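You operate a simulated robot arm through the tools that you are given. There is no shell and no other tool. Be economical: measure what you need, move in short steps, check, and stop when the job is done.

You are at the controls of a simulated two-armed robot. One attempt, no reset.

JOB
Take the yellow nozzle from the top of the sample bench and leave it on the top of the fitting bench. Then take the green cartridge and leave it on the top of the fitting bench. Then open the wipes drawer, put the pink wipe from the inside of the wipes drawer on the shelf under the check bench and shut the drawer again. Then fetch the green brush from the top of the check bench and set it on the top of the pin box. Then open the spares drawer, take the red insert on the top of the check bench and put it away in the inside of the spares drawer, then shut the drawer. Then put the yellow-rimmed cup in the sink bowl. Then fetch the blue plug from the top of the check bench and set it on the top of the belt. Then open the refill drawer, put the white wipe on the top of the vice bench away in the inside of the refill drawer, then shut the drawer. Then take the blue wipe on the top of the vice bench and put it away on the base film deck top. The order counts. Set down upright: yellow-rimmed cup.

Only the result counts: the job must be done as asked and must still hold three seconds after the hand-in. Knocking over, shifting, dropping, spilling or breaking anything else fails it.

ROBOT AND FRAMES
Two 7-joint arms with two-finger parallel grippers on one trunk, on a base that drives. Base frame: it is fixed to the floor where the robot stands at the start and does not move with it; the origin is under the middle of the robot, x ahead of it, y to its left, z up; the surface under the hand at the start is at about z = 0.8. Units: m, rad, N and s.
The left shoulder is at the start at [0.08, 0.131, 0.947], the right one opposite. With the tool pointing down near the work surface each hand reaches from about 0.4 to 0.86 m from the robot's upright axis, wherever it stands, measured 20 degrees to its own side. Places, roughly: base film deck top [-1.9, -7.7, 0.8]; blue plug (9x9x6 cm) [-5.8, -5.9, 0.9]; blue wipe (10x6x3 cm) [-2.2, -12.6, 0.9]; green brush (6x6x8 cm) [-5.9, -5.4, 0.9]; green cartridge (2x2x4 cm) [0.4, -0.2, 0.8]; inside of the refill drawer [-2, -4.5, 0.4]; inside of the spares drawer [-2, -4.5, 0.6]; pink wipe (10x6x3 cm) [-5.6, -1.4, 0.7]; red insert (6x5x2 cm) [-5.6, -5.5, 0.9]; refill drawer [-2.1, -4.5, 0.4]; shelf under the check bench [-5.7, -5, 0.3]; sink bowl inside [-5.7, -3, 0.7]; spares drawer [-2.1, -4.5, 0.6]; top of the belt (61x23 cm) [-1.92, -2.84, 0.84]; top of the fitting bench [0.8, -1.5, 0.8]; top of the pin box (16x13 cm) [-2.2, -5.84, 0.88]; white wipe (10x6x3 cm) [-2.5, -12.5, 0.9]; wipes drawer [-5.6, -1.5, 0.7]; yellow nozzle (3x3x3 cm) [0.7, 0.1, 0.8]; yellow-rimmed cup [-5.5, -5.75, 1]. Payload 1.57 kg a hand.
Tool frame (each hand has its own): the origin (TCP) lies between the finger pads and is the grasp point; the fingertips stand 0.03 m ahead of it; z points along the fingers, y is the line along which they close. Largest opening 0.11 m; finger width 0.024, thickness 0.012; the body of the gripper, 0.048 by 0.112 m, starts 0.078 m behind the TCP.
Orientation is told as [roll, pitch, yaw] about the base's x, y, z axes, in that order, counted from this pose: with the fingers straight down and closing along the base's y, the tool's x points along the base's -x, its y along +y and its z along -z.

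CONTROLS
- The arms move only by the tool jog_arm. It takes "left_commands", "right_commands" or both (then of equal length, played together; a hand with none holds still); each is a list of rows, each an object of numbers (a shift or turn left out is 0, a gripper value left out holds the last): "grip": the finger opening in mm, from 0 to 110; "dx", "dy", "dz": the shift along the tool's x, y, z in mm; "ax", "ay", "az": the turn, a rotation vector about the tool's x, y, z in rad. In form: [{"grip": .., "dx": .., "dy": .., "dz": .., "ax": .., "ay": .., "az": ..}, ...]. A call has 1 to 20 rows; each row shifts and turns the commanded pose from where the row before left it, along the tool's axes as they then stand. A row lasts 0.2 s, in which the tool goes at most 0.05 m and 0.15 rad; a call with a longer step from one row to the next is refused whole, and so is a gripper value outside its range. A pose out of reach is approached as far as the arm can. The call stops where the force on the tool passes 40 N (or 10 N more than at its start, if that is more) or the arm is blocked; 0.2 s more then pass. Each finger travels about 0.108 m/s and halts on what it meets, pressing with about 38 N; the grip force reading is that of the motor and also rises with nothing between the fingers. The clock runs only during rows and for 0.2 s after the last one: add rows that do not move to give the fingers time. The reply holds the time, the measured pose of the TCP, the force on the tool along the base axes, the opening and the grip force, in the units named above and with some noise, with the torque about the TCP (base axes, N m) and any sound that the robot's microphone picked up.
- Cameras (640 x 400 px; columns grow to the right, rows downward): "scene" is now at [-0.0643, -0.0035, 1.4192]; the picture's right is [-0.16, -0.99, 0.00], its down [-0.57, 0.09, -0.81] and it looks along [0.80, -0.13, -0.58] (base axes); focal length 289 px, centre (320, 200). "left" rides on the left gripper at [0.07, -0.016, -0.141] in its tool frame; the picture's right is [0.23, 0.97, 0.00], its down [-0.86, 0.20, -0.48] and it looks along [-0.47, 0.11, 0.88] (tool axes); focal length 222 px, centre (320, 200). "right" rides on the right gripper at [0.07, 0.016, -0.141] in its tool frame; the picture's right is [-0.23, 0.97, 0.00], its down [-0.86, -0.20, -0.48] and it looks along [-0.47, -0.11, 0.88] (tool axes); focal length 222 px, centre (320, 200). There is no depth. A picture from a camera that has moved, and an enlarged one, comes with that camera's place and axes in the base frame and with its lens. The place of the scene camera against the robot may be out by one fixed shift of up to 0.018 m in any direction.
- snapshot(camera): a new picture of that camera. The clock stands still meanwhile.
- steer(legs): drives the robot by 1 to 6 legs, each [ahead, left, turn to the left] in m, m and rad, along the robot's own axes; the way and the turn of a leg run together, so that a leg with both is an arc; at most 1.5 m and 3.142 rad a leg. The arms and the cameras ride along, it lands a little off, and it stops where it bumps. It gives what a move gives.
- turn_head(pan, tilt): turns the head with the scene camera to pan (to the left, within 1.902 rad either way) and tilt (down, from -0.506 to 1.204), counted from straight ahead of the robot. It gives what a move gives.
- inspect(camera, box): a new picture of the part [left, top, right, bottom] of that camera's present view, enlarged. The clock stands still meanwhile.
- sign_off(): hands the job in; it is judged then, once.

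Work in short steps. Places have to be worked out from the pictures, the camera data and where the tool is seen: move nearer, look again, correct. Check each grasp and each placing, and mend what went wrong. You have 567 turns and 370 pictures in all, those below and enlarged ones among them. Open the grippers and draw the arms clear of the work before you hand the job in, unless the task says otherwise; then end with one line.

The tools are called after ">>>" as name(argument=value, ...) on one line, values as JSON. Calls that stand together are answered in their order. jog_arm: Moves the arms, as the interface text tells. Its arguments: {"type":"object","properties":{"left_commands":{"type":"array"},"right_commands":{"type":"array"}},"required":[]} The other tools are called the same way: steer (legs) drives the base; turn_head (pan, tilt) turns the head that bears the scene camera; snapshot (camera) takes a picture; inspect (camera, box) takes an enlarged picture of a part of a camera's view; sign_off () hands the job in.

At the start:

```text
clock: 0.0
left_eef_pos: [0.5561, 0.2136, 1.0291]
left_ee_rot: [0.001, 0.0, -0.001]
left_contact_force: [0.5, -0.6, 0.1]
left_moment: [0.02, 0.01, -0.01]
left_grip_width: 0.1103
left_grip_force: 0.0
right_eef_pos: [0.529, -0.2756, 1.0918]
right_ee_rot: [0.002, -0.001, 0.0]
right_contact_force: [-0.2, 0.4, -0.5]
right_moment: [0.0, 0.0, 0.0]
right_grip_width: 0.1101
right_grip_force: 0.1
robot x, y, heading: [0.0007, -0.0006, 0.001]
head pan, tilt: [-0.164, 0.618]
```

scene: 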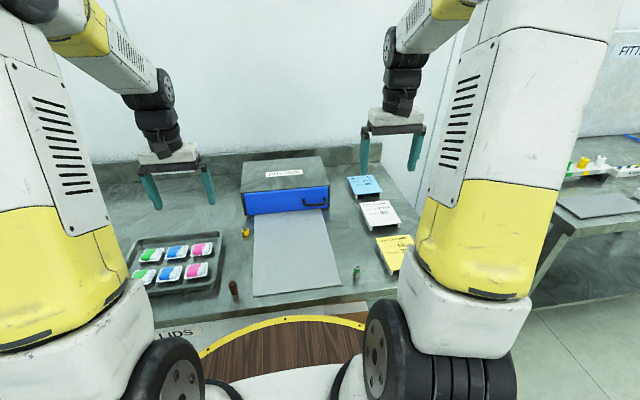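
right: 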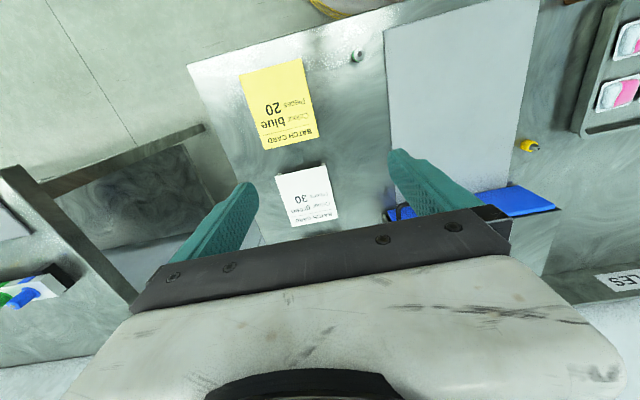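
left: 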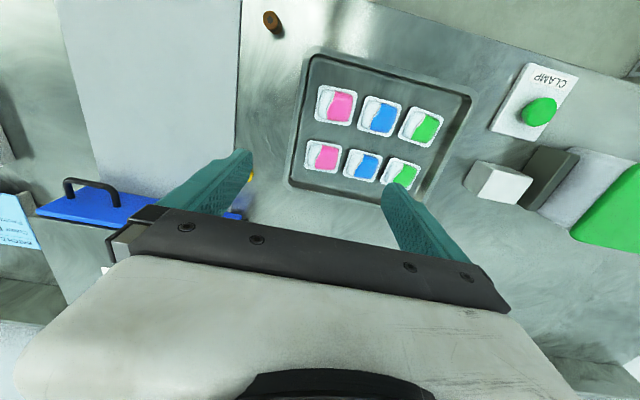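

I'll begin with a closer look at the bench around the nozzle and the cartridge, and at the fitting bench to the right.

>>> inspect(camera="scene", box=[180, 180, 420, 330])

>>> turn_head(pan=-1.2, tilt=0.5)

>>> snapshot(camera="scene")

```text
2.67 times, centred on (300, 255) of scene
camera zoom: at [-0.0643, -0.0035, 1.4192], right [-0.16, -0.99, 0.0], down [-0.57, 0.09, -0.81], along [0.8, -0.13, -0.58], focal length 771 px, centre (373, 53)
```

zoom: 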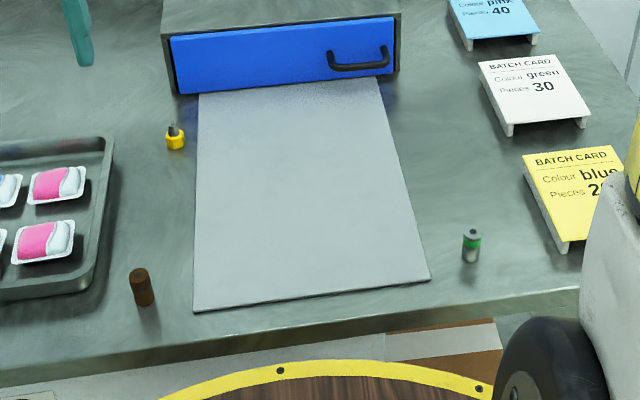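

```text
clock: 1.3
left_eef_pos: [0.5566, 0.2136, 1.0274]
left_ee_rot: [-0.001, -0.001, 0.001]
left_contact_force: [0.3, 0.6, -0.1]
left_moment: [0.0, 0.01, 0.03]
left_grip_width: 0.1101
left_grip_force: 0.1
right_eef_pos: [0.5277, -0.2766, 1.0928]
right_ee_rot: [0.001, 0.0, 0.0]
right_contact_force: [0.3, -0.7, -0.1]
right_moment: [0.03, 0.02, -0.03]
right_grip_width: 0.1101
right_grip_force: 0.1
robot x, y, heading: [0.001, 0.0001, 0.006]
head pan, tilt: [-1.201, 0.499]
```

```text
365 pictures are left
camera scene: at [-0.118, -0.074, 1.4298], right [-0.93, -0.36, 0.0], down [-0.17, 0.45, -0.88], along [0.32, -0.82, -0.48], focal length 289 px, centre (320, 200)
```

scene: 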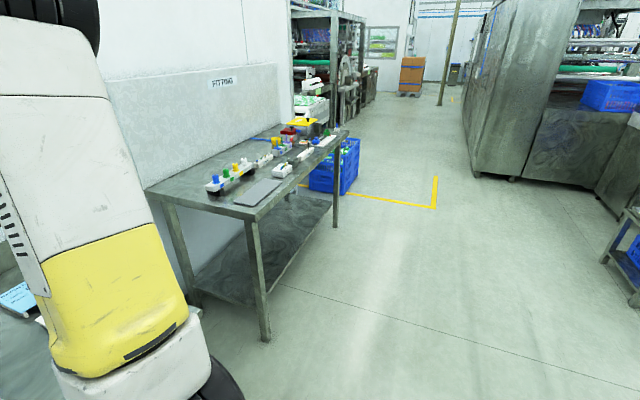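

The nozzle looks to be near (0.655, 0.105) and the cartridge near (0.44, -0.195). I'll bring the left hand above the nozzle and look again.

>>> jog_arm(left_commands=[{"grip": 70, "dx": -24.5, "dy": -27, "dz": 20}, {"dx": -24.5, "dy": -27, "dz": 20}, {"dx": -24.5, "dy": -27, "dz": 20}, {"dx": -24.5, "dy": -27, "dz": 20}, {}])

>>> snapshot(camera="left")

```text
clock: 2.5
left_eef_pos: [0.6514, 0.1024, 0.9494]
left_ee_rot: [-0.001, 0.0, 0.0]
left_contact_force: [0.8, -0.1, -0.5]
left_moment: [0.03, 0.01, -0.01]
left_grip_width: 0.0701
left_grip_force: 0.1
right_eef_pos: [0.529, -0.2765, 1.0912]
right_ee_rot: [0.002, -0.001, 0.0]
right_contact_force: [0.7, -0.4, -0.1]
right_moment: [0.02, 0.0, 0.01]
right_grip_width: 0.11
right_grip_force: 0.1
robot x, y, heading: [0.0044, -0.0012, -0.003]
head pan, tilt: [-1.201, 0.499]
```

```text
364 pictures are left
camera left: at [0.5818, 0.0862, 1.0897], right [-0.23, 0.97, 0.0], down [0.86, 0.2, 0.48], along [0.47, 0.11, -0.88], focal length 222 px, centre (320, 200)
```

left: 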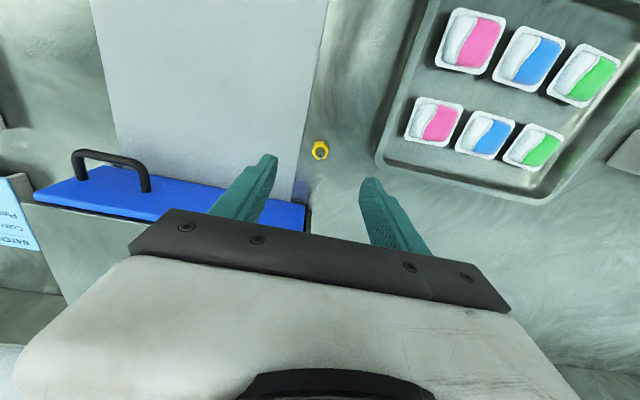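

The nozzle sits at about (0.659, 0.104). I'll descend on it.

>>> jog_arm(left_commands=[{"dx": -7.5, "dy": 2, "dz": 30}, {"dz": 35}, {"dz": 30}, {"dz": 14}, {}])

>>> snapshot(camera="left")

```text
clock: 3.7
left_eef_pos: [0.6595, 0.1064, 0.8394]
left_ee_rot: [0.0, 0.002, -0.001]
left_contact_force: [0.7, 0.2, 1.0]
left_moment: [-0.01, 0.01, 0.0]
left_grip_width: 0.0699
left_grip_force: 0.0
right_eef_pos: [0.5285, -0.2761, 1.0922]
right_ee_rot: [0.0, 0.001, -0.002]
right_contact_force: [1.1, -0.2, 0.4]
right_moment: [-0.03, 0.02, 0.0]
right_grip_width: 0.1102
right_grip_force: 0.0
robot x, y, heading: [-0.0024, -0.0006, -0.004]
head pan, tilt: [-1.201, 0.499]
```

```text
363 pictures are left
camera left: at [0.5908, 0.0896, 0.9811], right [-0.23, 0.97, 0.0], down [0.85, 0.2, 0.48], along [0.47, 0.11, -0.88], focal length 222 px, centre (320, 200)
```

left: 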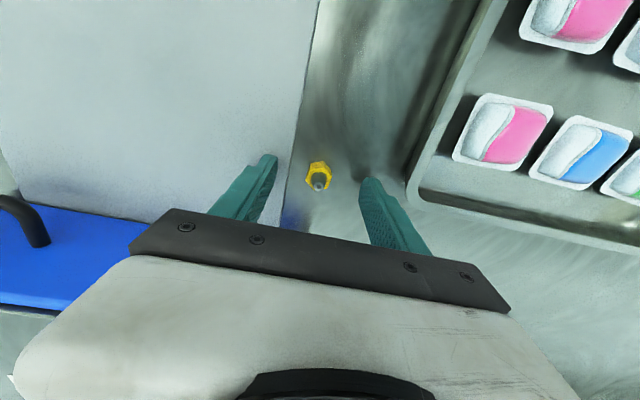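

The nozzle is centred between the fingers. Lower slightly and close.

>>> jog_arm(left_commands=[{"dz": 5}, {"grip": 20}, {"grip": 10}, {"grip": 10}, {"grip": 10}])

>>> snapshot(camera="left")

```text
clock: 4.9
left_eef_pos: [0.6611, 0.1055, 0.8352]
left_ee_rot: [0.0, 0.0, 0.001]
left_contact_force: [0.6, -0.4, -0.4]
left_moment: [0.0, -0.03, -0.01]
left_grip_width: 0.02
left_grip_force: 33.6
right_eef_pos: [0.5286, -0.2758, 1.092]
right_ee_rot: [-0.001, 0.0, 0.0]
right_contact_force: [-0.8, -0.6, 0.0]
right_moment: [0.02, 0.03, -0.01]
right_grip_width: 0.1099
right_grip_force: 0.0
robot x, y, heading: [0.0004, -0.0021, -0.002]
head pan, tilt: [-1.201, 0.499]
```

```text
362 pictures are left
camera left: at [0.5918, 0.0893, 0.9772], right [-0.23, 0.97, 0.0], down [0.86, 0.2, 0.48], along [0.47, 0.11, -0.88], focal length 222 px, centre (320, 200)
```

left: 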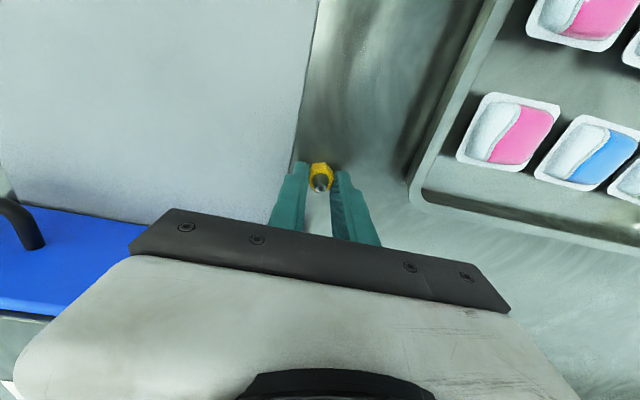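

Grasp is holding at 20 mm. I'll lift, then drive right to the fitting bench and look.

>>> jog_arm(left_commands=[{"dz": -45}, {"dz": -45}, {"dz": -45}, {"dz": -45}, {"dz": -30}, {}])

>>> steer(legs=[[-0.05, -1.2, 0]])

>>> turn_head(pan=0.0, tilt=0.65)

>>> snapshot(camera="scene")

>>> snapshot(camera="left")

```text
clock: 6.3
left_eef_pos: [0.6612, 0.1097, 1.0439]
left_ee_rot: [0.0, 0.0, 0.0]
left_contact_force: [0.3, -0.1, 0.8]
left_moment: [-0.03, -0.05, -0.01]
left_grip_width: 0.0199
left_grip_force: 33.9
right_eef_pos: [0.529, -0.2754, 1.0926]
right_ee_rot: [0.001, 0.002, 0.0]
right_contact_force: [-0.3, 0.4, 0.0]
right_moment: [-0.01, -0.01, 0.03]
right_grip_width: 0.11
right_grip_force: 0.1
robot x, y, heading: [0.001, -0.0018, 0.001]
head pan, tilt: [-1.201, 0.499]
```

```text
clock: 12.6
left_eef_pos: [0.5962, -1.1493, 1.0442]
left_ee_rot: [0.002, 0.001, -0.03]
left_contact_force: [-0.1, 1.2, 0.0]
left_moment: [-0.01, 0.0, -0.05]
left_grip_width: 0.02
left_grip_force: 33.7
right_eef_pos: [0.4513, -1.5313, 1.0918]
right_ee_rot: [0.001, 0.0, -0.028]
right_contact_force: [0.0, 0.6, 0.3]
right_moment: [-0.03, -0.01, -0.01]
right_grip_width: 0.1098
right_grip_force: 0.0
robot x, y, heading: [-0.0703, -1.2417, -0.026]
head pan, tilt: [-1.201, 0.499]
```

```text
clock: 14.0
left_eef_pos: [0.596, -1.149, 1.0428]
left_ee_rot: [0.0, 0.0, -0.028]
left_contact_force: [0.8, 0.2, -0.5]
left_moment: [-0.02, 0.02, 0.01]
left_grip_width: 0.0198
left_grip_force: 33.4
right_eef_pos: [0.4523, -1.531, 1.0929]
right_ee_rot: [0.001, 0.001, -0.028]
right_contact_force: [-0.1, -1.1, 0.2]
right_moment: [-0.02, 0.02, -0.05]
right_grip_width: 0.1099
right_grip_force: 0.0
robot x, y, heading: [-0.0679, -1.239, -0.027]
head pan, tilt: [0.0, 0.649]
```

```text
361 pictures are left
camera scene: at [-0.1321, -1.2282, 1.4165], right [-0.03, -1.0, 0.0], down [-0.6, 0.02, -0.8], along [0.8, -0.02, -0.6], focal length 289 px, centre (320, 200)
```

scene: 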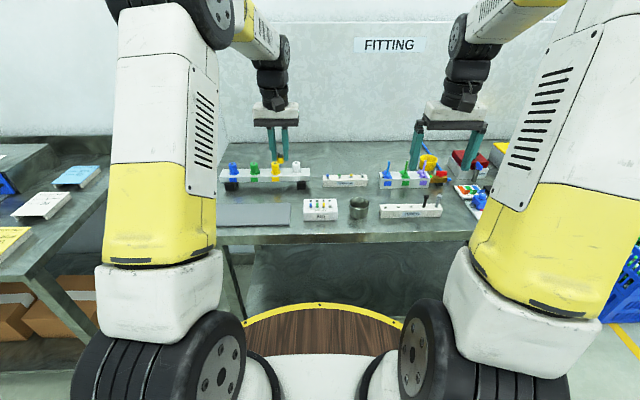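

```text
360 pictures are left
camera left: at [0.5266, -1.1643, 1.1849], right [-0.2, 0.98, 0.0], down [0.86, 0.18, 0.48], along [0.47, 0.1, -0.88], focal length 222 px, centre (320, 200)
```

left: 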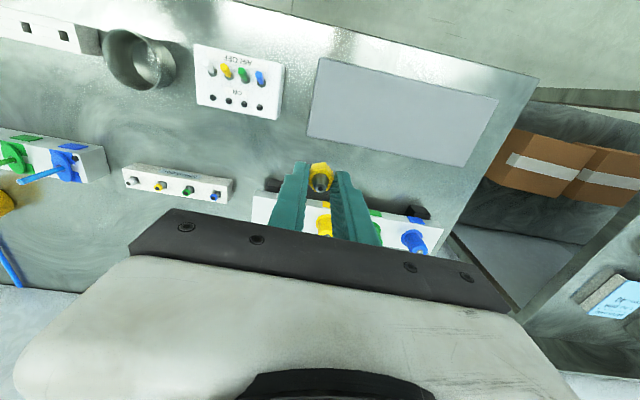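

There is a free strip on the bench near (0.655, -1.225), between the mat, the white block and the stand. I'll go above it and check from the left camera.

>>> jog_arm(left_commands=[{"dx": -30.5, "dy": -36.5}, {"dx": -30.5, "dy": -36.5}, {"dz": 45}, {"dz": 45}, {}])

>>> snapshot(camera="left")

```text
clock: 15.2
left_eef_pos: [0.6533, -1.2274, 0.9555]
left_ee_rot: [-0.001, 0.0, -0.028]
left_contact_force: [-0.4, 0.5, -0.4]
left_moment: [-0.01, 0.01, 0.01]
left_grip_width: 0.0199
left_grip_force: 33.4
right_eef_pos: [0.453, -1.5312, 1.0906]
right_ee_rot: [0.001, 0.0, -0.026]
right_contact_force: [0.5, 0.7, 0.2]
right_moment: [-0.03, 0.0, -0.01]
right_grip_width: 0.11
right_grip_force: 0.2
robot x, y, heading: [-0.0679, -1.242, -0.026]
head pan, tilt: [0.0, 0.649]
```

```text
359 pictures are left
camera left: at [0.5845, -1.2423, 1.0969], right [-0.2, 0.98, 0.0], down [0.86, 0.18, 0.48], along [0.47, 0.1, -0.88], focal length 222 px, centre (320, 200)
```

left: 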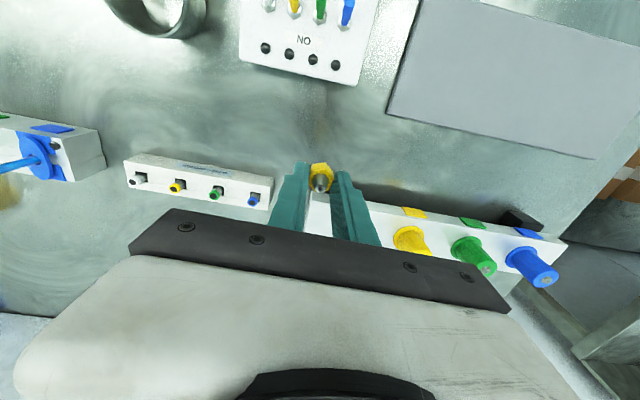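

Clear spot under the fingers; I shift 12 mm toward me and lower until the nozzle nearly touches.

>>> jog_arm(left_commands=[{"dx": 12, "dz": 40}, {"dz": 40}, {"dz": 30}, {"dz": 7}, {}])

>>> snapshot(camera="left")

```text
clock: 15.8
left_eef_pos: [0.6457, -1.2268, 0.8814]
left_ee_rot: [-0.003, -0.008, -0.025]
left_contact_force: [-2.4, 0.1, 8.1]
left_moment: [0.04, 0.09, 0.04]
left_grip_width: 0.0201
left_grip_force: 33.7
right_eef_pos: [0.4521, -1.532, 1.0911]
right_ee_rot: [0.0, 0.001, -0.028]
right_contact_force: [0.2, 0.5, 0.3]
right_moment: [0.0, -0.03, -0.03]
right_grip_width: 0.1099
right_grip_force: 0.0
robot x, y, heading: [-0.0689, -1.2403, -0.029]
head pan, tilt: [0.0, 0.649]
stopped in row 3 (left hand): the force on the tool passed its limit at 82 N (the readings are from after the stop); the commanded pose is now the measured one
```

```text
358 pictures are left
camera left: at [0.5744, -1.2409, 1.0209], right [-0.2, 0.98, 0.0], down [0.86, 0.18, 0.48], along [0.47, 0.09, -0.88], focal length 222 px, centre (320, 200)
```

left: 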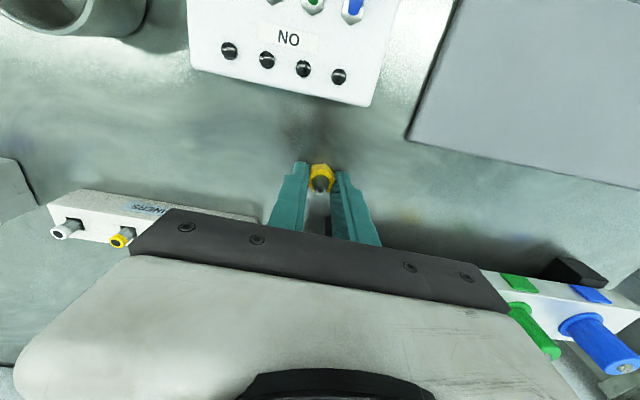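

It stopped at z 0.881 - either the bench is higher than the first one or the nozzle is on something. I'll look closely.

>>> inspect(camera="left", box=[220, 100, 420, 240])

>>> inspect(camera="scene", box=[200, 90, 460, 250])

```text
2.86 times, centred on (320, 170) of left
camera zoom: at [0.5744, -1.2409, 1.0209], right [-0.2, 0.98, 0.0], down [0.86, 0.18, 0.48], along [0.47, 0.09, -0.88], focal length 635 px, centre (320, 286)
```

zoom: 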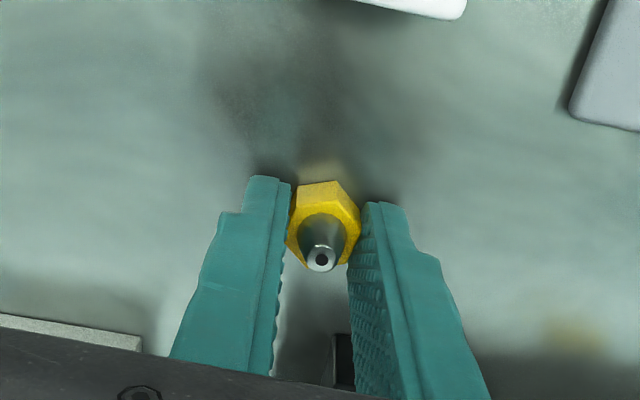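

```text
2.46 times, centred on (330, 170) of scene
camera zoom: at [-0.1327, -1.2282, 1.4164], right [-0.03, -1.0, 0.0], down [-0.6, 0.02, -0.8], along [0.8, -0.02, -0.6], focal length 712 px, centre (295, 274)
```

zoom: 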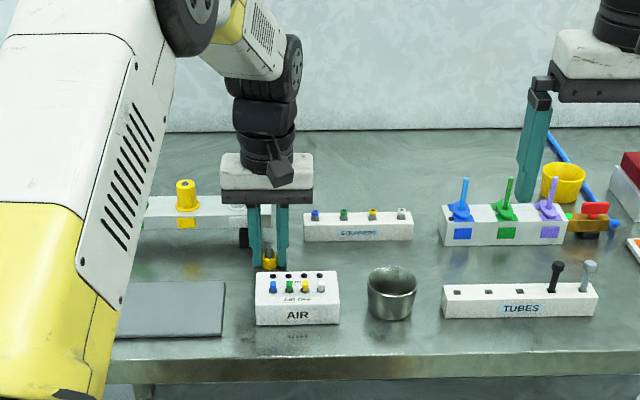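

The nozzle is in contact with the bench (top about z 0.846). I'll release it and retreat up.

>>> jog_arm(left_commands=[{"grip": 30}, {"grip": 50}, {}, {"dz": -20}, {"dz": -40}, {"dz": -45}, {"dz": -45}, {}])

>>> snapshot(camera="left")

```text
clock: 17.6
left_eef_pos: [0.6453, -1.23, 1.0281]
left_ee_rot: [-0.001, -0.006, -0.028]
left_contact_force: [0.5, -0.5, 0.2]
left_moment: [-0.03, -0.01, -0.02]
left_grip_width: 0.0498
left_grip_force: 0.0
right_eef_pos: [0.4529, -1.5312, 1.0905]
right_ee_rot: [-0.002, -0.001, -0.027]
right_contact_force: [0.9, 0.7, -0.3]
right_moment: [-0.01, 0.01, -0.04]
right_grip_width: 0.1102
right_grip_force: 0.0
robot x, y, heading: [-0.0665, -1.2389, -0.028]
head pan, tilt: [0.0, 0.649]
```

```text
355 pictures are left
camera left: at [0.5747, -1.244, 1.1683], right [-0.2, 0.98, 0.0], down [0.86, 0.18, 0.48], along [0.47, 0.1, -0.88], focal length 222 px, centre (320, 200)
```

left: 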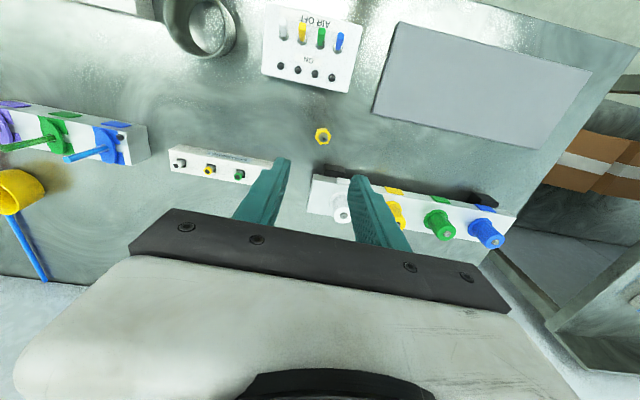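

The nozzle stands free on the bench. I retract the left hand a bit and drive back for the cartridge.

>>> jog_arm(left_commands=[{"dx": 40, "dz": -10}, {"dx": 40, "dz": -10}, {"dx": 40, "dz": -10}])

>>> steer(legs=[[0.03, 1.22, 0.027]])

>>> snapshot(camera="right")

```text
clock: 18.4
left_eef_pos: [0.5234, -1.2239, 1.0578]
left_ee_rot: [-0.002, -0.005, -0.025]
left_contact_force: [0.1, 0.5, 0.9]
left_moment: [0.02, 0.03, -0.02]
left_grip_width: 0.05
left_grip_force: 0.0
right_eef_pos: [0.4533, -1.5321, 1.0913]
right_ee_rot: [0.0, 0.002, -0.028]
right_contact_force: [0.1, 0.6, -0.2]
right_moment: [0.01, 0.04, 0.01]
right_grip_width: 0.1099
right_grip_force: 0.1
robot x, y, heading: [-0.0704, -1.2435, -0.027]
head pan, tilt: [0.0, 0.649]
```

```text
clock: 24.6
left_eef_pos: [0.5766, 0.001, 1.0574]
left_ee_rot: [-0.002, -0.006, -0.011]
left_contact_force: [0.0, 1.1, 0.3]
left_moment: [0.01, -0.02, 0.0]
left_grip_width: 0.0502
left_grip_force: 0.0
right_eef_pos: [0.5113, -0.3098, 1.0905]
right_ee_rot: [0.002, 0.0, -0.012]
right_contact_force: [0.5, -0.2, 0.2]
right_moment: [0.04, 0.01, -0.01]
right_grip_width: 0.1098
right_grip_force: 0.0
robot x, y, heading: [-0.0144, -0.0253, -0.012]
head pan, tilt: [0.0, 0.649]
```

```text
354 pictures are left
camera right: at [0.4428, -0.2936, 1.2327], right [0.24, 0.97, 0.0], down [0.85, -0.21, 0.48], along [0.46, -0.11, -0.88], focal length 222 px, centre (320, 200)
```

right: 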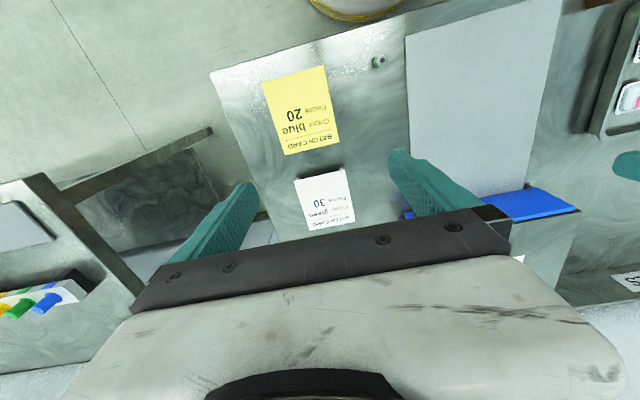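

Cartridge at about (0.441, -0.198). I bring the right hand above it and look again.

>>> jog_arm(right_commands=[{"grip": 60, "dx": 18, "dy": 28, "dz": 30}, {"dx": 18, "dy": 28, "dz": 30}, {"dx": 18, "dy": 28, "dz": 30}, {"dx": 18, "dy": 28, "dz": 30}, {}])

>>> snapshot(camera="right")

```text
clock: 25.8
left_eef_pos: [0.5771, -0.0001, 1.0589]
left_ee_rot: [-0.002, -0.006, -0.013]
left_contact_force: [0.0, -0.4, 0.5]
left_moment: [0.0, 0.0, -0.01]
left_grip_width: 0.05
left_grip_force: 0.1
right_eef_pos: [0.4394, -0.1957, 0.9699]
right_ee_rot: [0.0, 0.0, -0.012]
right_contact_force: [0.0, -0.5, 0.7]
right_moment: [0.0, -0.01, -0.02]
right_grip_width: 0.06
right_grip_force: 0.0
robot x, y, heading: [-0.0161, -0.0251, -0.013]
head pan, tilt: [0.0, 0.649]
```

```text
353 pictures are left
camera right: at [0.3721, -0.1795, 1.1107], right [0.24, 0.97, 0.0], down [0.85, -0.21, 0.48], along [0.46, -0.11, -0.88], focal length 222 px, centre (320, 200)
```

right: 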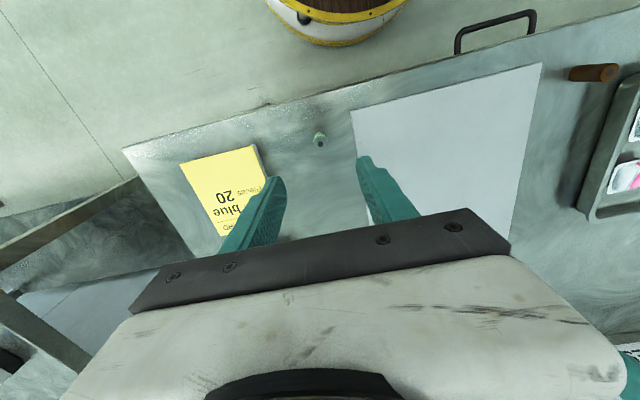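

Aligned. Descend to the cartridge, with the opening narrowed to 50 mm, then check.

>>> jog_arm(right_commands=[{"grip": 50, "dx": 3, "dy": 1, "dz": 40}, {"dz": 40}, {"dz": 35}, {"dz": 15}, {}])

>>> snapshot(camera="right")

```text
clock: 27.0
left_eef_pos: [0.5767, 0.0011, 1.0567]
left_ee_rot: [-0.002, -0.005, -0.012]
left_contact_force: [0.2, 0.3, -0.1]
left_moment: [0.03, 0.03, 0.01]
left_grip_width: 0.0499
left_grip_force: 0.0
right_eef_pos: [0.4392, -0.194, 0.8403]
right_ee_rot: [0.001, -0.001, -0.013]
right_contact_force: [1.6, 0.4, -0.5]
right_moment: [-0.02, -0.03, 0.02]
right_grip_width: 0.0503
right_grip_force: 0.0
robot x, y, heading: [-0.0119, -0.0268, -0.009]
head pan, tilt: [0.0, 0.649]
```

```text
352 pictures are left
camera right: at [0.3698, -0.1778, 0.9823], right [0.24, 0.97, 0.0], down [0.85, -0.21, 0.48], along [0.46, -0.11, -0.88], focal length 222 px, centre (320, 200)
```

right: 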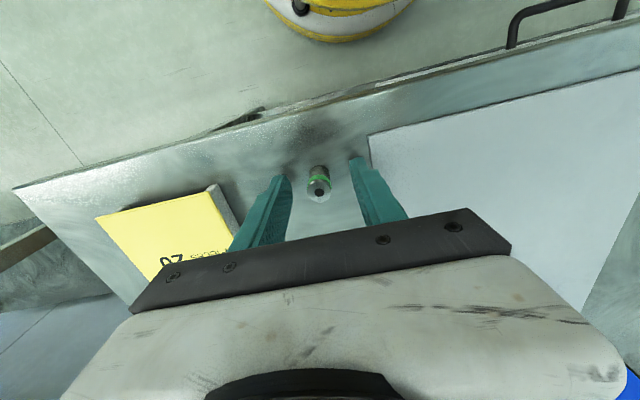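

Well centred. Close and lift.

>>> jog_arm(right_commands=[{"grip": 25}, {"grip": 10}, {"grip": 10}, {"grip": 10}, {"dz": -30}, {"dz": -45}, {"dz": -45}, {"dz": -45}, {"dz": -40}, {"dx": -30}, {}])

>>> snapshot(camera="right")

```text
clock: 29.4
left_eef_pos: [0.5769, -0.0005, 1.0584]
left_ee_rot: [-0.001, -0.005, -0.012]
left_contact_force: [-0.4, -0.1, -0.2]
left_moment: [0.03, 0.03, 0.0]
left_grip_width: 0.05
left_grip_force: 0.1
right_eef_pos: [0.4677, -0.1959, 1.0477]
right_ee_rot: [0.0, 0.002, -0.012]
right_contact_force: [0.3, -1.2, -0.4]
right_moment: [0.0, 0.0, 0.03]
right_grip_width: 0.0162
right_grip_force: 31.5
robot x, y, heading: [-0.0135, -0.0286, -0.01]
head pan, tilt: [0.0, 0.649]
```

```text
351 pictures are left
camera right: at [0.3993, -0.1804, 1.188], right [0.24, 0.97, 0.0], down [0.85, -0.21, 0.48], along [0.46, -0.11, -0.88], focal length 222 px, centre (320, 200)
```

right: 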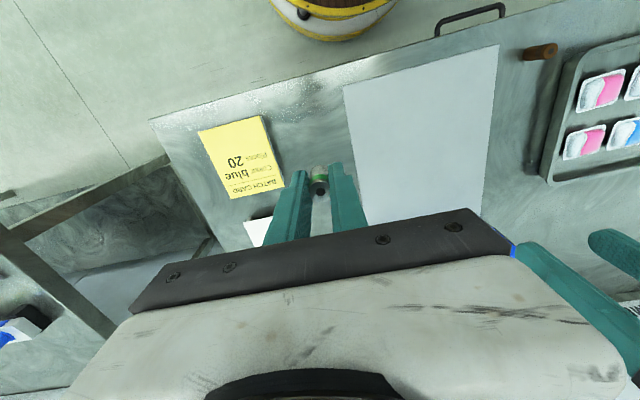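

Cartridge held (16 mm). Drive back to the fitting bench; target is a free area at about (0.655, -1.43).

>>> steer(legs=[[-0.03, -1.2, 0.0]])

>>> snapshot(camera="right")

>>> snapshot(camera="scene")

```text
clock: 35.7
left_eef_pos: [0.5538, -1.2166, 1.0584]
left_ee_rot: [-0.003, -0.006, 0.028]
left_contact_force: [-0.3, 0.4, -0.6]
left_moment: [0.0, -0.02, -0.01]
left_grip_width: 0.05
left_grip_force: 0.0
right_eef_pos: [0.4529, -1.4177, 1.0465]
right_ee_rot: [0.0, 0.001, 0.026]
right_contact_force: [0.0, -0.4, -0.4]
right_moment: [0.02, -0.02, 0.02]
right_grip_width: 0.0162
right_grip_force: 31.8
robot x, y, heading: [-0.0328, -1.2654, 0.025]
head pan, tilt: [0.0, 0.649]
```

```text
350 pictures are left
camera right: at [0.3837, -1.4042, 1.1878], right [0.2, 0.98, 0.0], down [0.86, -0.18, 0.48], along [0.47, -0.1, -0.88], focal length 222 px, centre (320, 200)
```

right: 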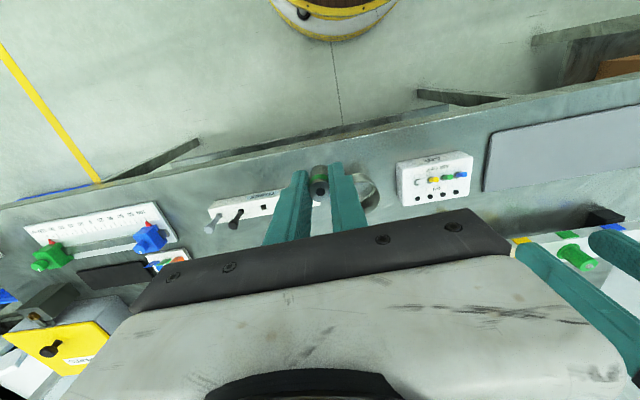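

```text
349 pictures are left
camera scene: at [-0.0991, -1.2571, 1.4165], right [0.03, -1.0, 0.0], down [-0.6, -0.02, -0.8], along [0.8, 0.02, -0.6], focal length 289 px, centre (320, 200)
```

scene: 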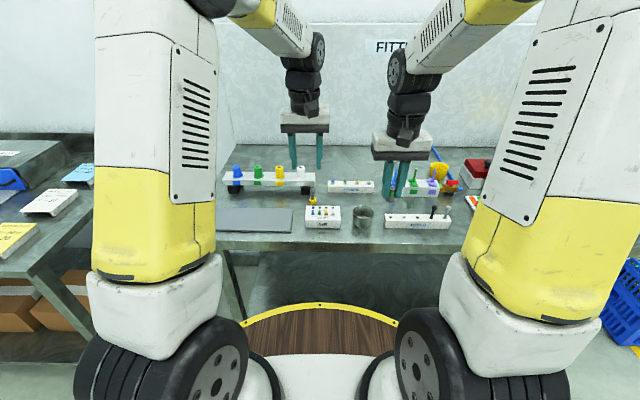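

Extend the right hand to (0.65, -1.43), keep height, and look down.

>>> jog_arm(right_commands=[{"dx": -40, "dy": -3.5}, {"dx": -40, "dy": -3.5}, {"dx": -40, "dy": -3.5}, {"dx": -40, "dy": -3.5}, {"dx": -37, "dy": -3, "dz": 30}, {}])

>>> snapshot(camera="right")

```text
clock: 37.1
left_eef_pos: [0.5541, -1.2166, 1.0581]
left_ee_rot: [-0.001, -0.006, 0.028]
left_contact_force: [1.1, -0.6, 1.6]
left_moment: [0.0, 0.0, 0.0]
left_grip_width: 0.0502
left_grip_force: 0.1
right_eef_pos: [0.6481, -1.4322, 1.016]
right_ee_rot: [0.001, 0.002, 0.026]
right_contact_force: [0.0, 0.3, -1.1]
right_moment: [-0.03, -0.03, 0.05]
right_grip_width: 0.0164
right_grip_force: 31.8
robot x, y, heading: [-0.0336, -1.2679, 0.028]
head pan, tilt: [0.0, 0.649]
```

```text
348 pictures are left
camera right: at [0.5798, -1.4201, 1.1569], right [0.2, 0.98, 0.0], down [0.86, -0.18, 0.48], along [0.47, -0.1, -0.88], focal length 222 px, centre (320, 200)
```

right: 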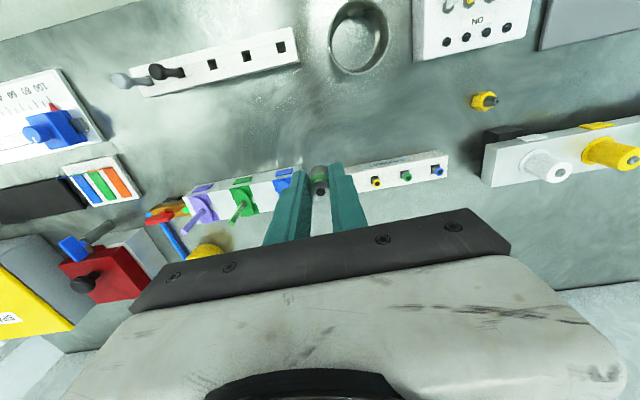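

The landing point is clear. I shift slightly toward me and lower; contact is expected near z 0.886.

>>> jog_arm(right_commands=[{"dx": 16, "dy": 6, "dz": 40}, {"dz": 40}, {"dz": 30}, {"dz": 12}, {"dz": 3}, {"dz": 2}, {"dz": 2}, {}])

>>> snapshot(camera="right")

```text
clock: 38.9
left_eef_pos: [0.5527, -1.2178, 1.0593]
left_ee_rot: [-0.001, -0.007, 0.028]
left_contact_force: [0.3, -0.3, -0.1]
left_moment: [0.0, 0.0, -0.01]
left_grip_width: 0.0504
left_grip_force: 0.1
right_eef_pos: [0.6337, -1.4221, 0.89]
right_ee_rot: [0.0, -0.004, 0.026]
right_contact_force: [1.6, 3.1, 20.6]
right_moment: [0.11, -0.14, -0.01]
right_grip_width: 0.0161
right_grip_force: 31.9
robot x, y, heading: [-0.0343, -1.2646, 0.027]
head pan, tilt: [0.0, 0.649]
```

```text
347 pictures are left
camera right: at [0.5652, -1.4095, 1.0298], right [0.2, 0.98, 0.0], down [0.86, -0.18, 0.48], along [0.47, -0.1, -0.88], focal length 222 px, centre (320, 200)
```

right: 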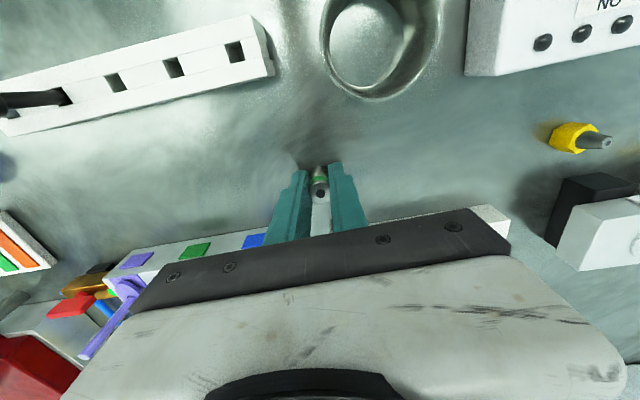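

It is resting on the bench (20 N). Ease off slightly, release, and lift.

>>> jog_arm(right_commands=[{"dz": -2}, {"grip": 25}, {"grip": 45}, {}, {"dz": -15}, {"dz": -40}, {"dz": -45}, {"dz": -45}, {"dz": -45, "dx": 20}, {"dx": 40}, {"dx": 40}, {}])

>>> snapshot(camera="scene")

>>> snapshot(camera="right")

```text
clock: 41.5
left_eef_pos: [0.5534, -1.2163, 1.0582]
left_ee_rot: [-0.001, -0.006, 0.029]
left_contact_force: [-0.1, 0.2, -0.3]
left_moment: [0.02, 0.03, 0.02]
left_grip_width: 0.0499
left_grip_force: 0.0
right_eef_pos: [0.5321, -1.4255, 1.0775]
right_ee_rot: [0.002, 0.0, 0.026]
right_contact_force: [-0.5, -0.2, -0.2]
right_moment: [0.01, 0.03, -0.01]
right_grip_width: 0.045
right_grip_force: 0.1
robot x, y, heading: [-0.0338, -1.2641, 0.025]
head pan, tilt: [0.0, 0.649]
```

```text
346 pictures are left
camera scene: at [-0.0991, -1.2571, 1.4165], right [0.03, -1.0, 0.0], down [-0.6, -0.02, -0.8], along [0.8, 0.02, -0.6], focal length 289 px, centre (320, 200)
```

scene: 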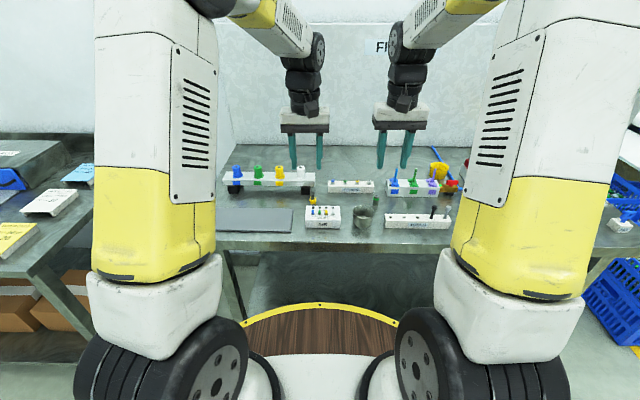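

```text
345 pictures are left
camera right: at [0.4625, -1.4126, 1.2191], right [0.2, 0.98, 0.0], down [0.86, -0.18, 0.48], along [0.47, -0.1, -0.88], focal length 222 px, centre (320, 200)
```

right: 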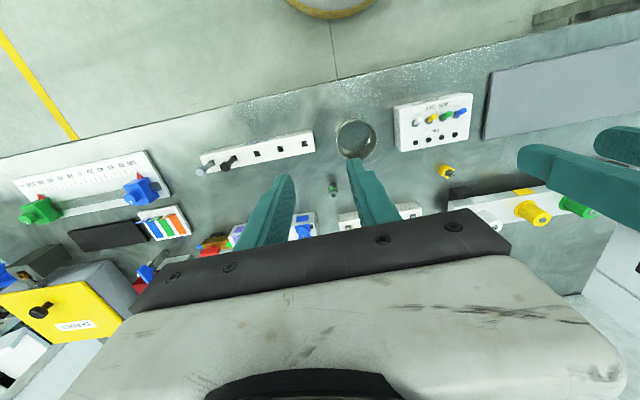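

Both parts are standing on the fitting bench. I'll back away from the bench, turn round, and look over the room.

>>> jog_arm(left_commands=[{"dx": 40}, {"dx": 40}, {}], right_commands=[{"dx": 40}, {"dx": 20}, {}])

>>> steer(legs=[[-0.7, 0, 0]])

>>> turn_head(pan=1.9, tilt=0.3)

>>> snapshot(camera="scene")

>>> turn_head(pan=-1.9, tilt=0.3)

>>> snapshot(camera="scene")

```text
clock: 42.3
left_eef_pos: [0.4757, -1.2192, 1.0571]
left_ee_rot: [-0.001, -0.006, 0.026]
left_contact_force: [-0.2, 0.4, -0.2]
left_moment: [0.02, 0.0, 0.0]
left_grip_width: 0.0502
left_grip_force: 0.1
right_eef_pos: [0.4712, -1.4276, 1.0803]
right_ee_rot: [-0.001, 0.0, 0.026]
right_contact_force: [0.0, -0.4, 0.4]
right_moment: [-0.01, -0.02, 0.02]
right_grip_width: 0.0451
right_grip_force: 0.1
robot x, y, heading: [-0.0389, -1.2691, 0.024]
head pan, tilt: [0.0, 0.649]
```

```text
clock: 46.1
left_eef_pos: [-0.2279, -1.2367, 1.0566]
left_ee_rot: [-0.003, -0.006, 0.035]
left_contact_force: [0.1, 0.0, 0.0]
left_moment: [-0.04, 0.02, 0.03]
left_grip_width: 0.0501
left_grip_force: 0.0
right_eef_pos: [-0.2304, -1.4436, 1.081]
right_ee_rot: [0.001, 0.001, 0.031]
right_contact_force: [-0.1, 0.2, -0.2]
right_moment: [-0.02, 0.0, 0.0]
right_grip_width: 0.0448
right_grip_force: 0.1
robot x, y, heading: [-0.7353, -1.2882, 0.031]
head pan, tilt: [0.0, 0.649]
```

```text
clock: 48.0
left_eef_pos: [-0.2273, -1.2365, 1.057]
left_ee_rot: [-0.002, -0.004, 0.038]
left_contact_force: [0.4, -0.3, -0.3]
left_moment: [0.03, -0.04, -0.02]
left_grip_width: 0.05
left_grip_force: 0.1
right_eef_pos: [-0.2289, -1.4447, 1.0809]
right_ee_rot: [-0.001, 0.002, 0.034]
right_contact_force: [-0.5, 0.9, 0.3]
right_moment: [-0.01, -0.01, -0.03]
right_grip_width: 0.0454
right_grip_force: 0.1
robot x, y, heading: [-0.7356, -1.2914, 0.038]
head pan, tilt: [1.901, 0.3]
```

```text
344 pictures are left
camera scene: at [-0.9215, -1.1943, 1.4482], right [0.94, 0.35, 0.0], down [0.1, -0.28, -0.96], along [-0.34, 0.89, -0.3], focal length 289 px, centre (320, 200)
```

scene: 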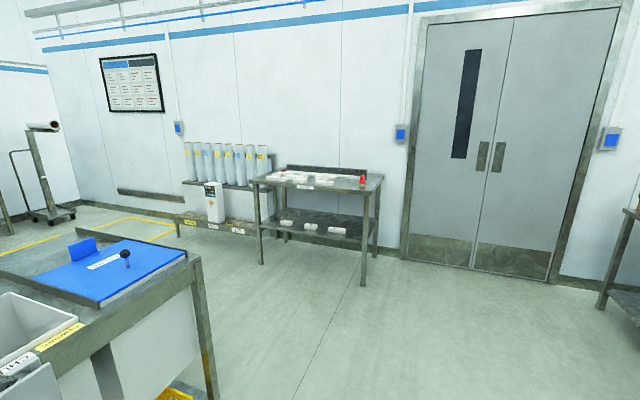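

```text
clock: 51.1
left_eef_pos: [-0.2275, -1.2375, 1.0571]
left_ee_rot: [-0.001, -0.005, 0.035]
left_contact_force: [0.4, 0.1, -0.7]
left_moment: [0.01, -0.01, 0.0]
left_grip_width: 0.05
left_grip_force: 0.1
right_eef_pos: [-0.23, -1.4437, 1.0813]
right_ee_rot: [0.0, -0.001, 0.033]
right_contact_force: [-0.1, 0.3, 0.6]
right_moment: [0.02, 0.0, -0.01]
right_grip_width: 0.0451
right_grip_force: 0.0
robot x, y, heading: [-0.7422, -1.2873, 0.034]
head pan, tilt: [-1.901, 0.3]
```

```text
343 pictures are left
camera scene: at [-0.9156, -1.3709, 1.4482], right [-0.96, 0.29, 0.0], down [0.09, 0.28, -0.96], along [-0.28, -0.91, -0.3], focal length 289 px, centre (320, 200)
```

scene: 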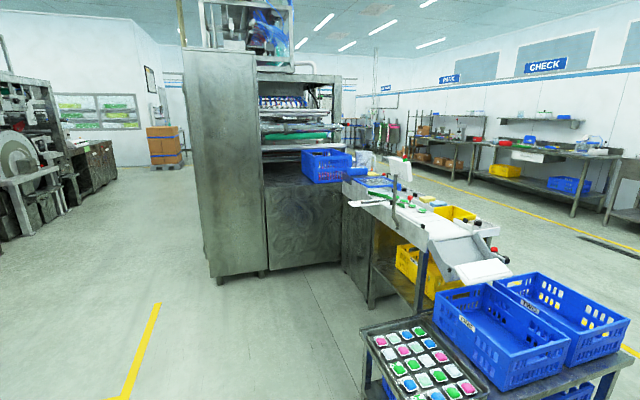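

The island machine starts near (-1.5, -2.2) and a table with a blue lid lies behind to the left. I'll turn to face -x and look at the way.

>>> steer(legs=[[0, 0, 1.57]])

>>> turn_head(pan=1.57, tilt=0.35)

>>> snapshot(camera="scene")

>>> turn_head(pan=0.7, tilt=0.35)

>>> snapshot(camera="scene")

```text
clock: 55.4
left_eef_pos: [-0.8029, -0.7781, 1.0557]
left_ee_rot: [-0.001, -0.005, 1.632]
left_contact_force: [0.2, 0.0, 1.0]
left_moment: [0.02, 0.0, -0.01]
left_grip_width: 0.05
left_grip_force: 0.0
right_eef_pos: [-0.5944, -0.7769, 1.0812]
right_ee_rot: [0.002, 0.0, 1.63]
right_contact_force: [-0.1, 0.6, 0.8]
right_moment: [-0.01, 0.01, 0.01]
right_grip_width: 0.0448
right_grip_force: 0.0
robot x, y, heading: [-0.737, -1.2863, 1.63]
head pan, tilt: [-1.901, 0.3]
```

```text
clock: 58.3
left_eef_pos: [-0.8023, -0.7795, 1.0561]
left_ee_rot: [-0.002, -0.005, 1.633]
left_contact_force: [-0.6, -0.1, 0.4]
left_moment: [-0.01, 0.01, -0.02]
left_grip_width: 0.0501
left_grip_force: 0.0
right_eef_pos: [-0.5939, -0.7759, 1.0809]
right_ee_rot: [-0.001, 0.0, 1.63]
right_contact_force: [-0.5, 0.0, 0.5]
right_moment: [0.02, 0.02, 0.04]
right_grip_width: 0.0449
right_grip_force: 0.1
robot x, y, heading: [-0.7418, -1.2856, 1.631]
head pan, tilt: [1.571, 0.351]
```

```text
342 pictures are left
camera scene: at [-0.8333, -1.4219, 1.4435], right [-0.06, 1.0, 0.0], down [0.34, 0.02, -0.94], along [-0.94, -0.06, -0.34], focal length 289 px, centre (320, 200)
```

scene: 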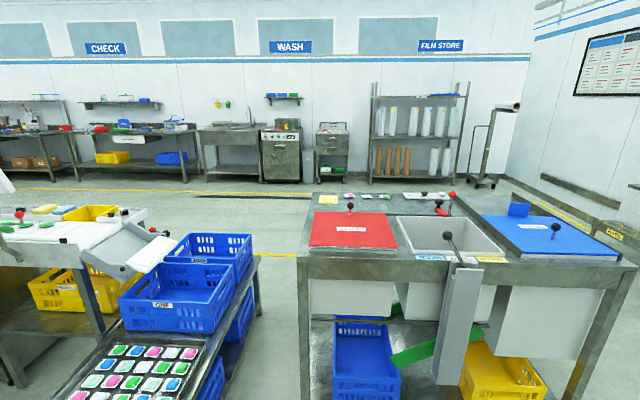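

```text
clock: 59.5
left_eef_pos: [-0.8019, -0.7794, 1.0568]
left_ee_rot: [-0.002, -0.005, 1.631]
left_contact_force: [-0.1, -0.6, -0.3]
left_moment: [-0.03, 0.04, 0.01]
left_grip_width: 0.0501
left_grip_force: 0.1
right_eef_pos: [-0.5934, -0.7758, 1.0799]
right_ee_rot: [0.0, -0.001, 1.631]
right_contact_force: [0.6, 0.7, -0.3]
right_moment: [-0.01, 0.02, -0.03]
right_grip_width: 0.0451
right_grip_force: 0.0
robot x, y, heading: [-0.7392, -1.288, 1.624]
head pan, tilt: [0.7, 0.351]
```

```text
341 pictures are left
camera scene: at [-0.8046, -1.3489, 1.4435], right [0.72, 0.69, 0.0], down [0.24, -0.25, -0.94], along [-0.65, 0.68, -0.34], focal length 289 px, centre (320, 200)
```

scene: 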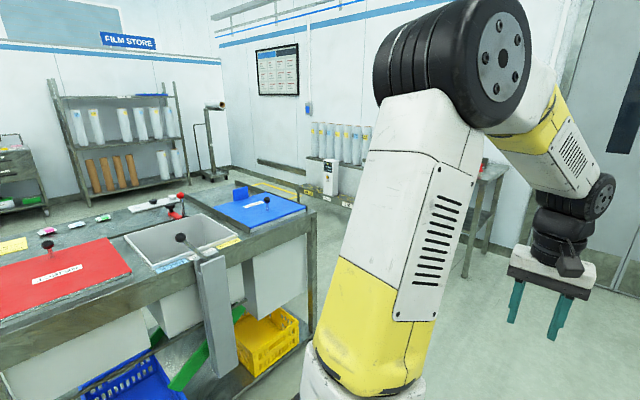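

The gap between table and tray stand is too narrow, so I'll go round the north side of the sorting table (aisle y from about -0.45 to 0.95), then west.

>>> steer(legs=[[1.5, 0, 0], [0, 0, 1.51]])

>>> turn_head(pan=0, tilt=0.5)

>>> snapshot(camera="scene")

```text
clock: 70.7
left_eef_pos: [-1.3207, 0.1913, 1.0581]
left_ee_rot: [-0.003, -0.006, -3.141]
left_contact_force: [-1.0, 0.5, 0.4]
left_moment: [-0.01, 0.03, 0.0]
left_grip_width: 0.0501
left_grip_force: 0.0
right_eef_pos: [-1.3133, 0.398, 1.0814]
right_ee_rot: [0.001, -0.002, -3.14]
right_contact_force: [-0.2, -0.3, 0.3]
right_moment: [-0.01, -0.02, 0.03]
right_grip_width: 0.045
right_grip_force: 0.0
robot x, y, heading: [-0.8094, 0.2288, -3.14]
head pan, tilt: [0.7, 0.351]
```

```text
clock: 71.8
left_eef_pos: [-1.321, 0.1914, 1.0573]
left_ee_rot: [-0.001, -0.005, -3.14]
left_contact_force: [-0.9, 0.3, -0.2]
left_moment: [-0.02, 0.0, -0.04]
left_grip_width: 0.0502
left_grip_force: 0.0
right_eef_pos: [-1.3119, 0.3988, 1.082]
right_ee_rot: [0.0, 0.001, -3.139]
right_contact_force: [-0.6, 0.6, 0.7]
right_moment: [-0.06, -0.01, -0.01]
right_grip_width: 0.0452
right_grip_force: 0.2
robot x, y, heading: [-0.812, 0.2245, -3.141]
head pan, tilt: [0.0, 0.499]
```

```text
340 pictures are left
camera scene: at [-0.7726, 0.2367, 1.4298], right [0.0, 1.0, 0.0], down [0.48, 0.0, -0.88], along [-0.88, 0.0, -0.48], focal length 289 px, centre (320, 200)
```

scene: 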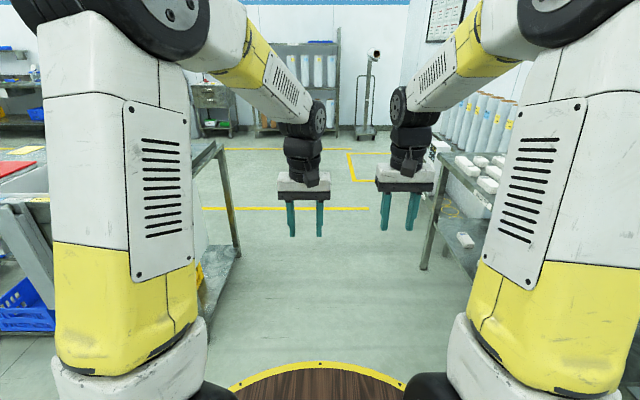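

Aisle is clear, centre about y = 0.29. Drive through it.

>>> steer(legs=[[0.5, -0.06, 0], [1.2, 0, 0], [1.2, 0, 0]])

>>> turn_head(pan=0.6, tilt=0.4)

>>> snapshot(camera="scene")

```text
clock: 86.0
left_eef_pos: [-4.1872, 0.1591, 1.0576]
left_ee_rot: [-0.002, -0.004, -3.103]
left_contact_force: [0.3, -0.7, -0.3]
left_moment: [-0.02, 0.03, 0.02]
left_grip_width: 0.05
left_grip_force: 0.1
right_eef_pos: [-4.1866, 0.3673, 1.0803]
right_ee_rot: [0.001, 0.0, -3.105]
right_contact_force: [-0.4, -0.2, 0.5]
right_moment: [0.01, -0.01, 0.02]
right_grip_width: 0.0449
right_grip_force: 0.2
robot x, y, heading: [-3.6782, 0.2104, -3.109]
head pan, tilt: [0.0, 0.499]
```

```text
clock: 87.0
left_eef_pos: [-4.1892, 0.1598, 1.0567]
left_ee_rot: [-0.001, -0.004, -3.104]
left_contact_force: [-0.8, 0.6, 0.2]
left_moment: [0.02, 0.02, -0.01]
left_grip_width: 0.05
left_grip_force: 0.1
right_eef_pos: [-4.1862, 0.367, 1.0813]
right_ee_rot: [0.0, 0.0, -3.106]
right_contact_force: [0.7, -0.7, 0.6]
right_moment: [0.01, -0.02, -0.01]
right_grip_width: 0.0449
right_grip_force: 0.1
robot x, y, heading: [-3.6794, 0.2114, -3.107]
head pan, tilt: [0.6, 0.4]
```

```text
339 pictures are left
camera scene: at [-3.6242, 0.1726, 1.439], right [-0.59, 0.8, 0.0], down [0.31, 0.23, -0.92], along [-0.74, -0.55, -0.39], focal length 289 px, centre (320, 200)
```

scene: 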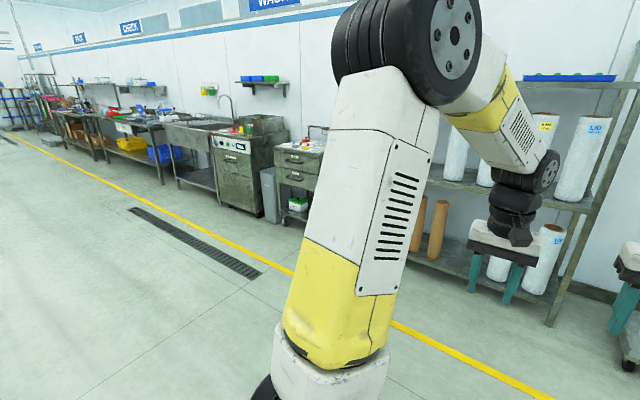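

The two-drawer cabinet is ahead-left. I'll slide left to y about -1.45 and look at it squarely.

>>> steer(legs=[[0.2, 1.2, -0.035], [0.2, 0.42, 0]])

>>> turn_head(pan=0.0, tilt=0.4)

>>> snapshot(camera="scene")

```text
clock: 95.5
left_eef_pos: [-4.58, -1.4487, 1.0569]
left_ee_rot: [0.0, -0.004, 3.139]
left_contact_force: [0.5, 0.6, -0.4]
left_moment: [0.0, 0.02, 0.01]
left_grip_width: 0.0501
left_grip_force: 0.0
right_eef_pos: [-4.5692, -1.2404, 1.0815]
right_ee_rot: [0.0, 0.0, 3.137]
right_contact_force: [-0.6, 0.1, -0.6]
right_moment: [0.02, 0.0, 0.0]
right_grip_width: 0.045
right_grip_force: 0.0
robot x, y, heading: [-4.0714, -1.4186, 3.134]
head pan, tilt: [0.6, 0.4]
```

```text
clock: 96.5
left_eef_pos: [-4.5793, -1.4478, 1.0575]
left_ee_rot: [-0.002, -0.005, 3.138]
left_contact_force: [1.0, 0.4, 0.7]
left_moment: [0.02, 0.01, 0.0]
left_grip_width: 0.0502
left_grip_force: 0.0
right_eef_pos: [-4.5696, -1.2393, 1.0803]
right_ee_rot: [-0.001, 0.0, 3.137]
right_contact_force: [-0.1, -0.6, 0.3]
right_moment: [0.0, 0.0, -0.01]
right_grip_width: 0.0451
right_grip_force: 0.1
robot x, y, heading: [-4.0707, -1.4189, 3.139]
head pan, tilt: [0.0, 0.4]
```

```text
338 pictures are left
camera scene: at [-4.0323, -1.4054, 1.439], right [0.0, 1.0, 0.0], down [0.39, 0.0, -0.92], along [-0.92, 0.0, -0.39], focal length 289 px, centre (320, 200)
```

scene: 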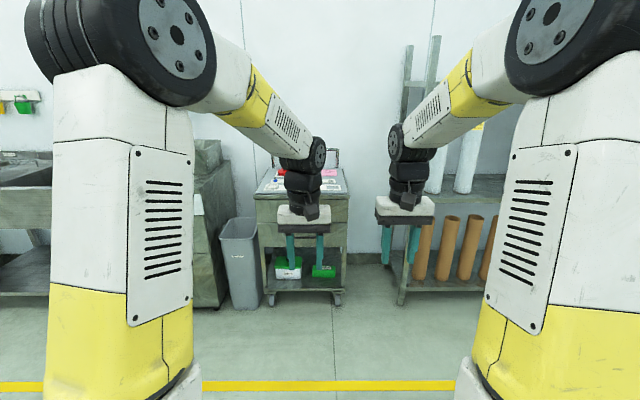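

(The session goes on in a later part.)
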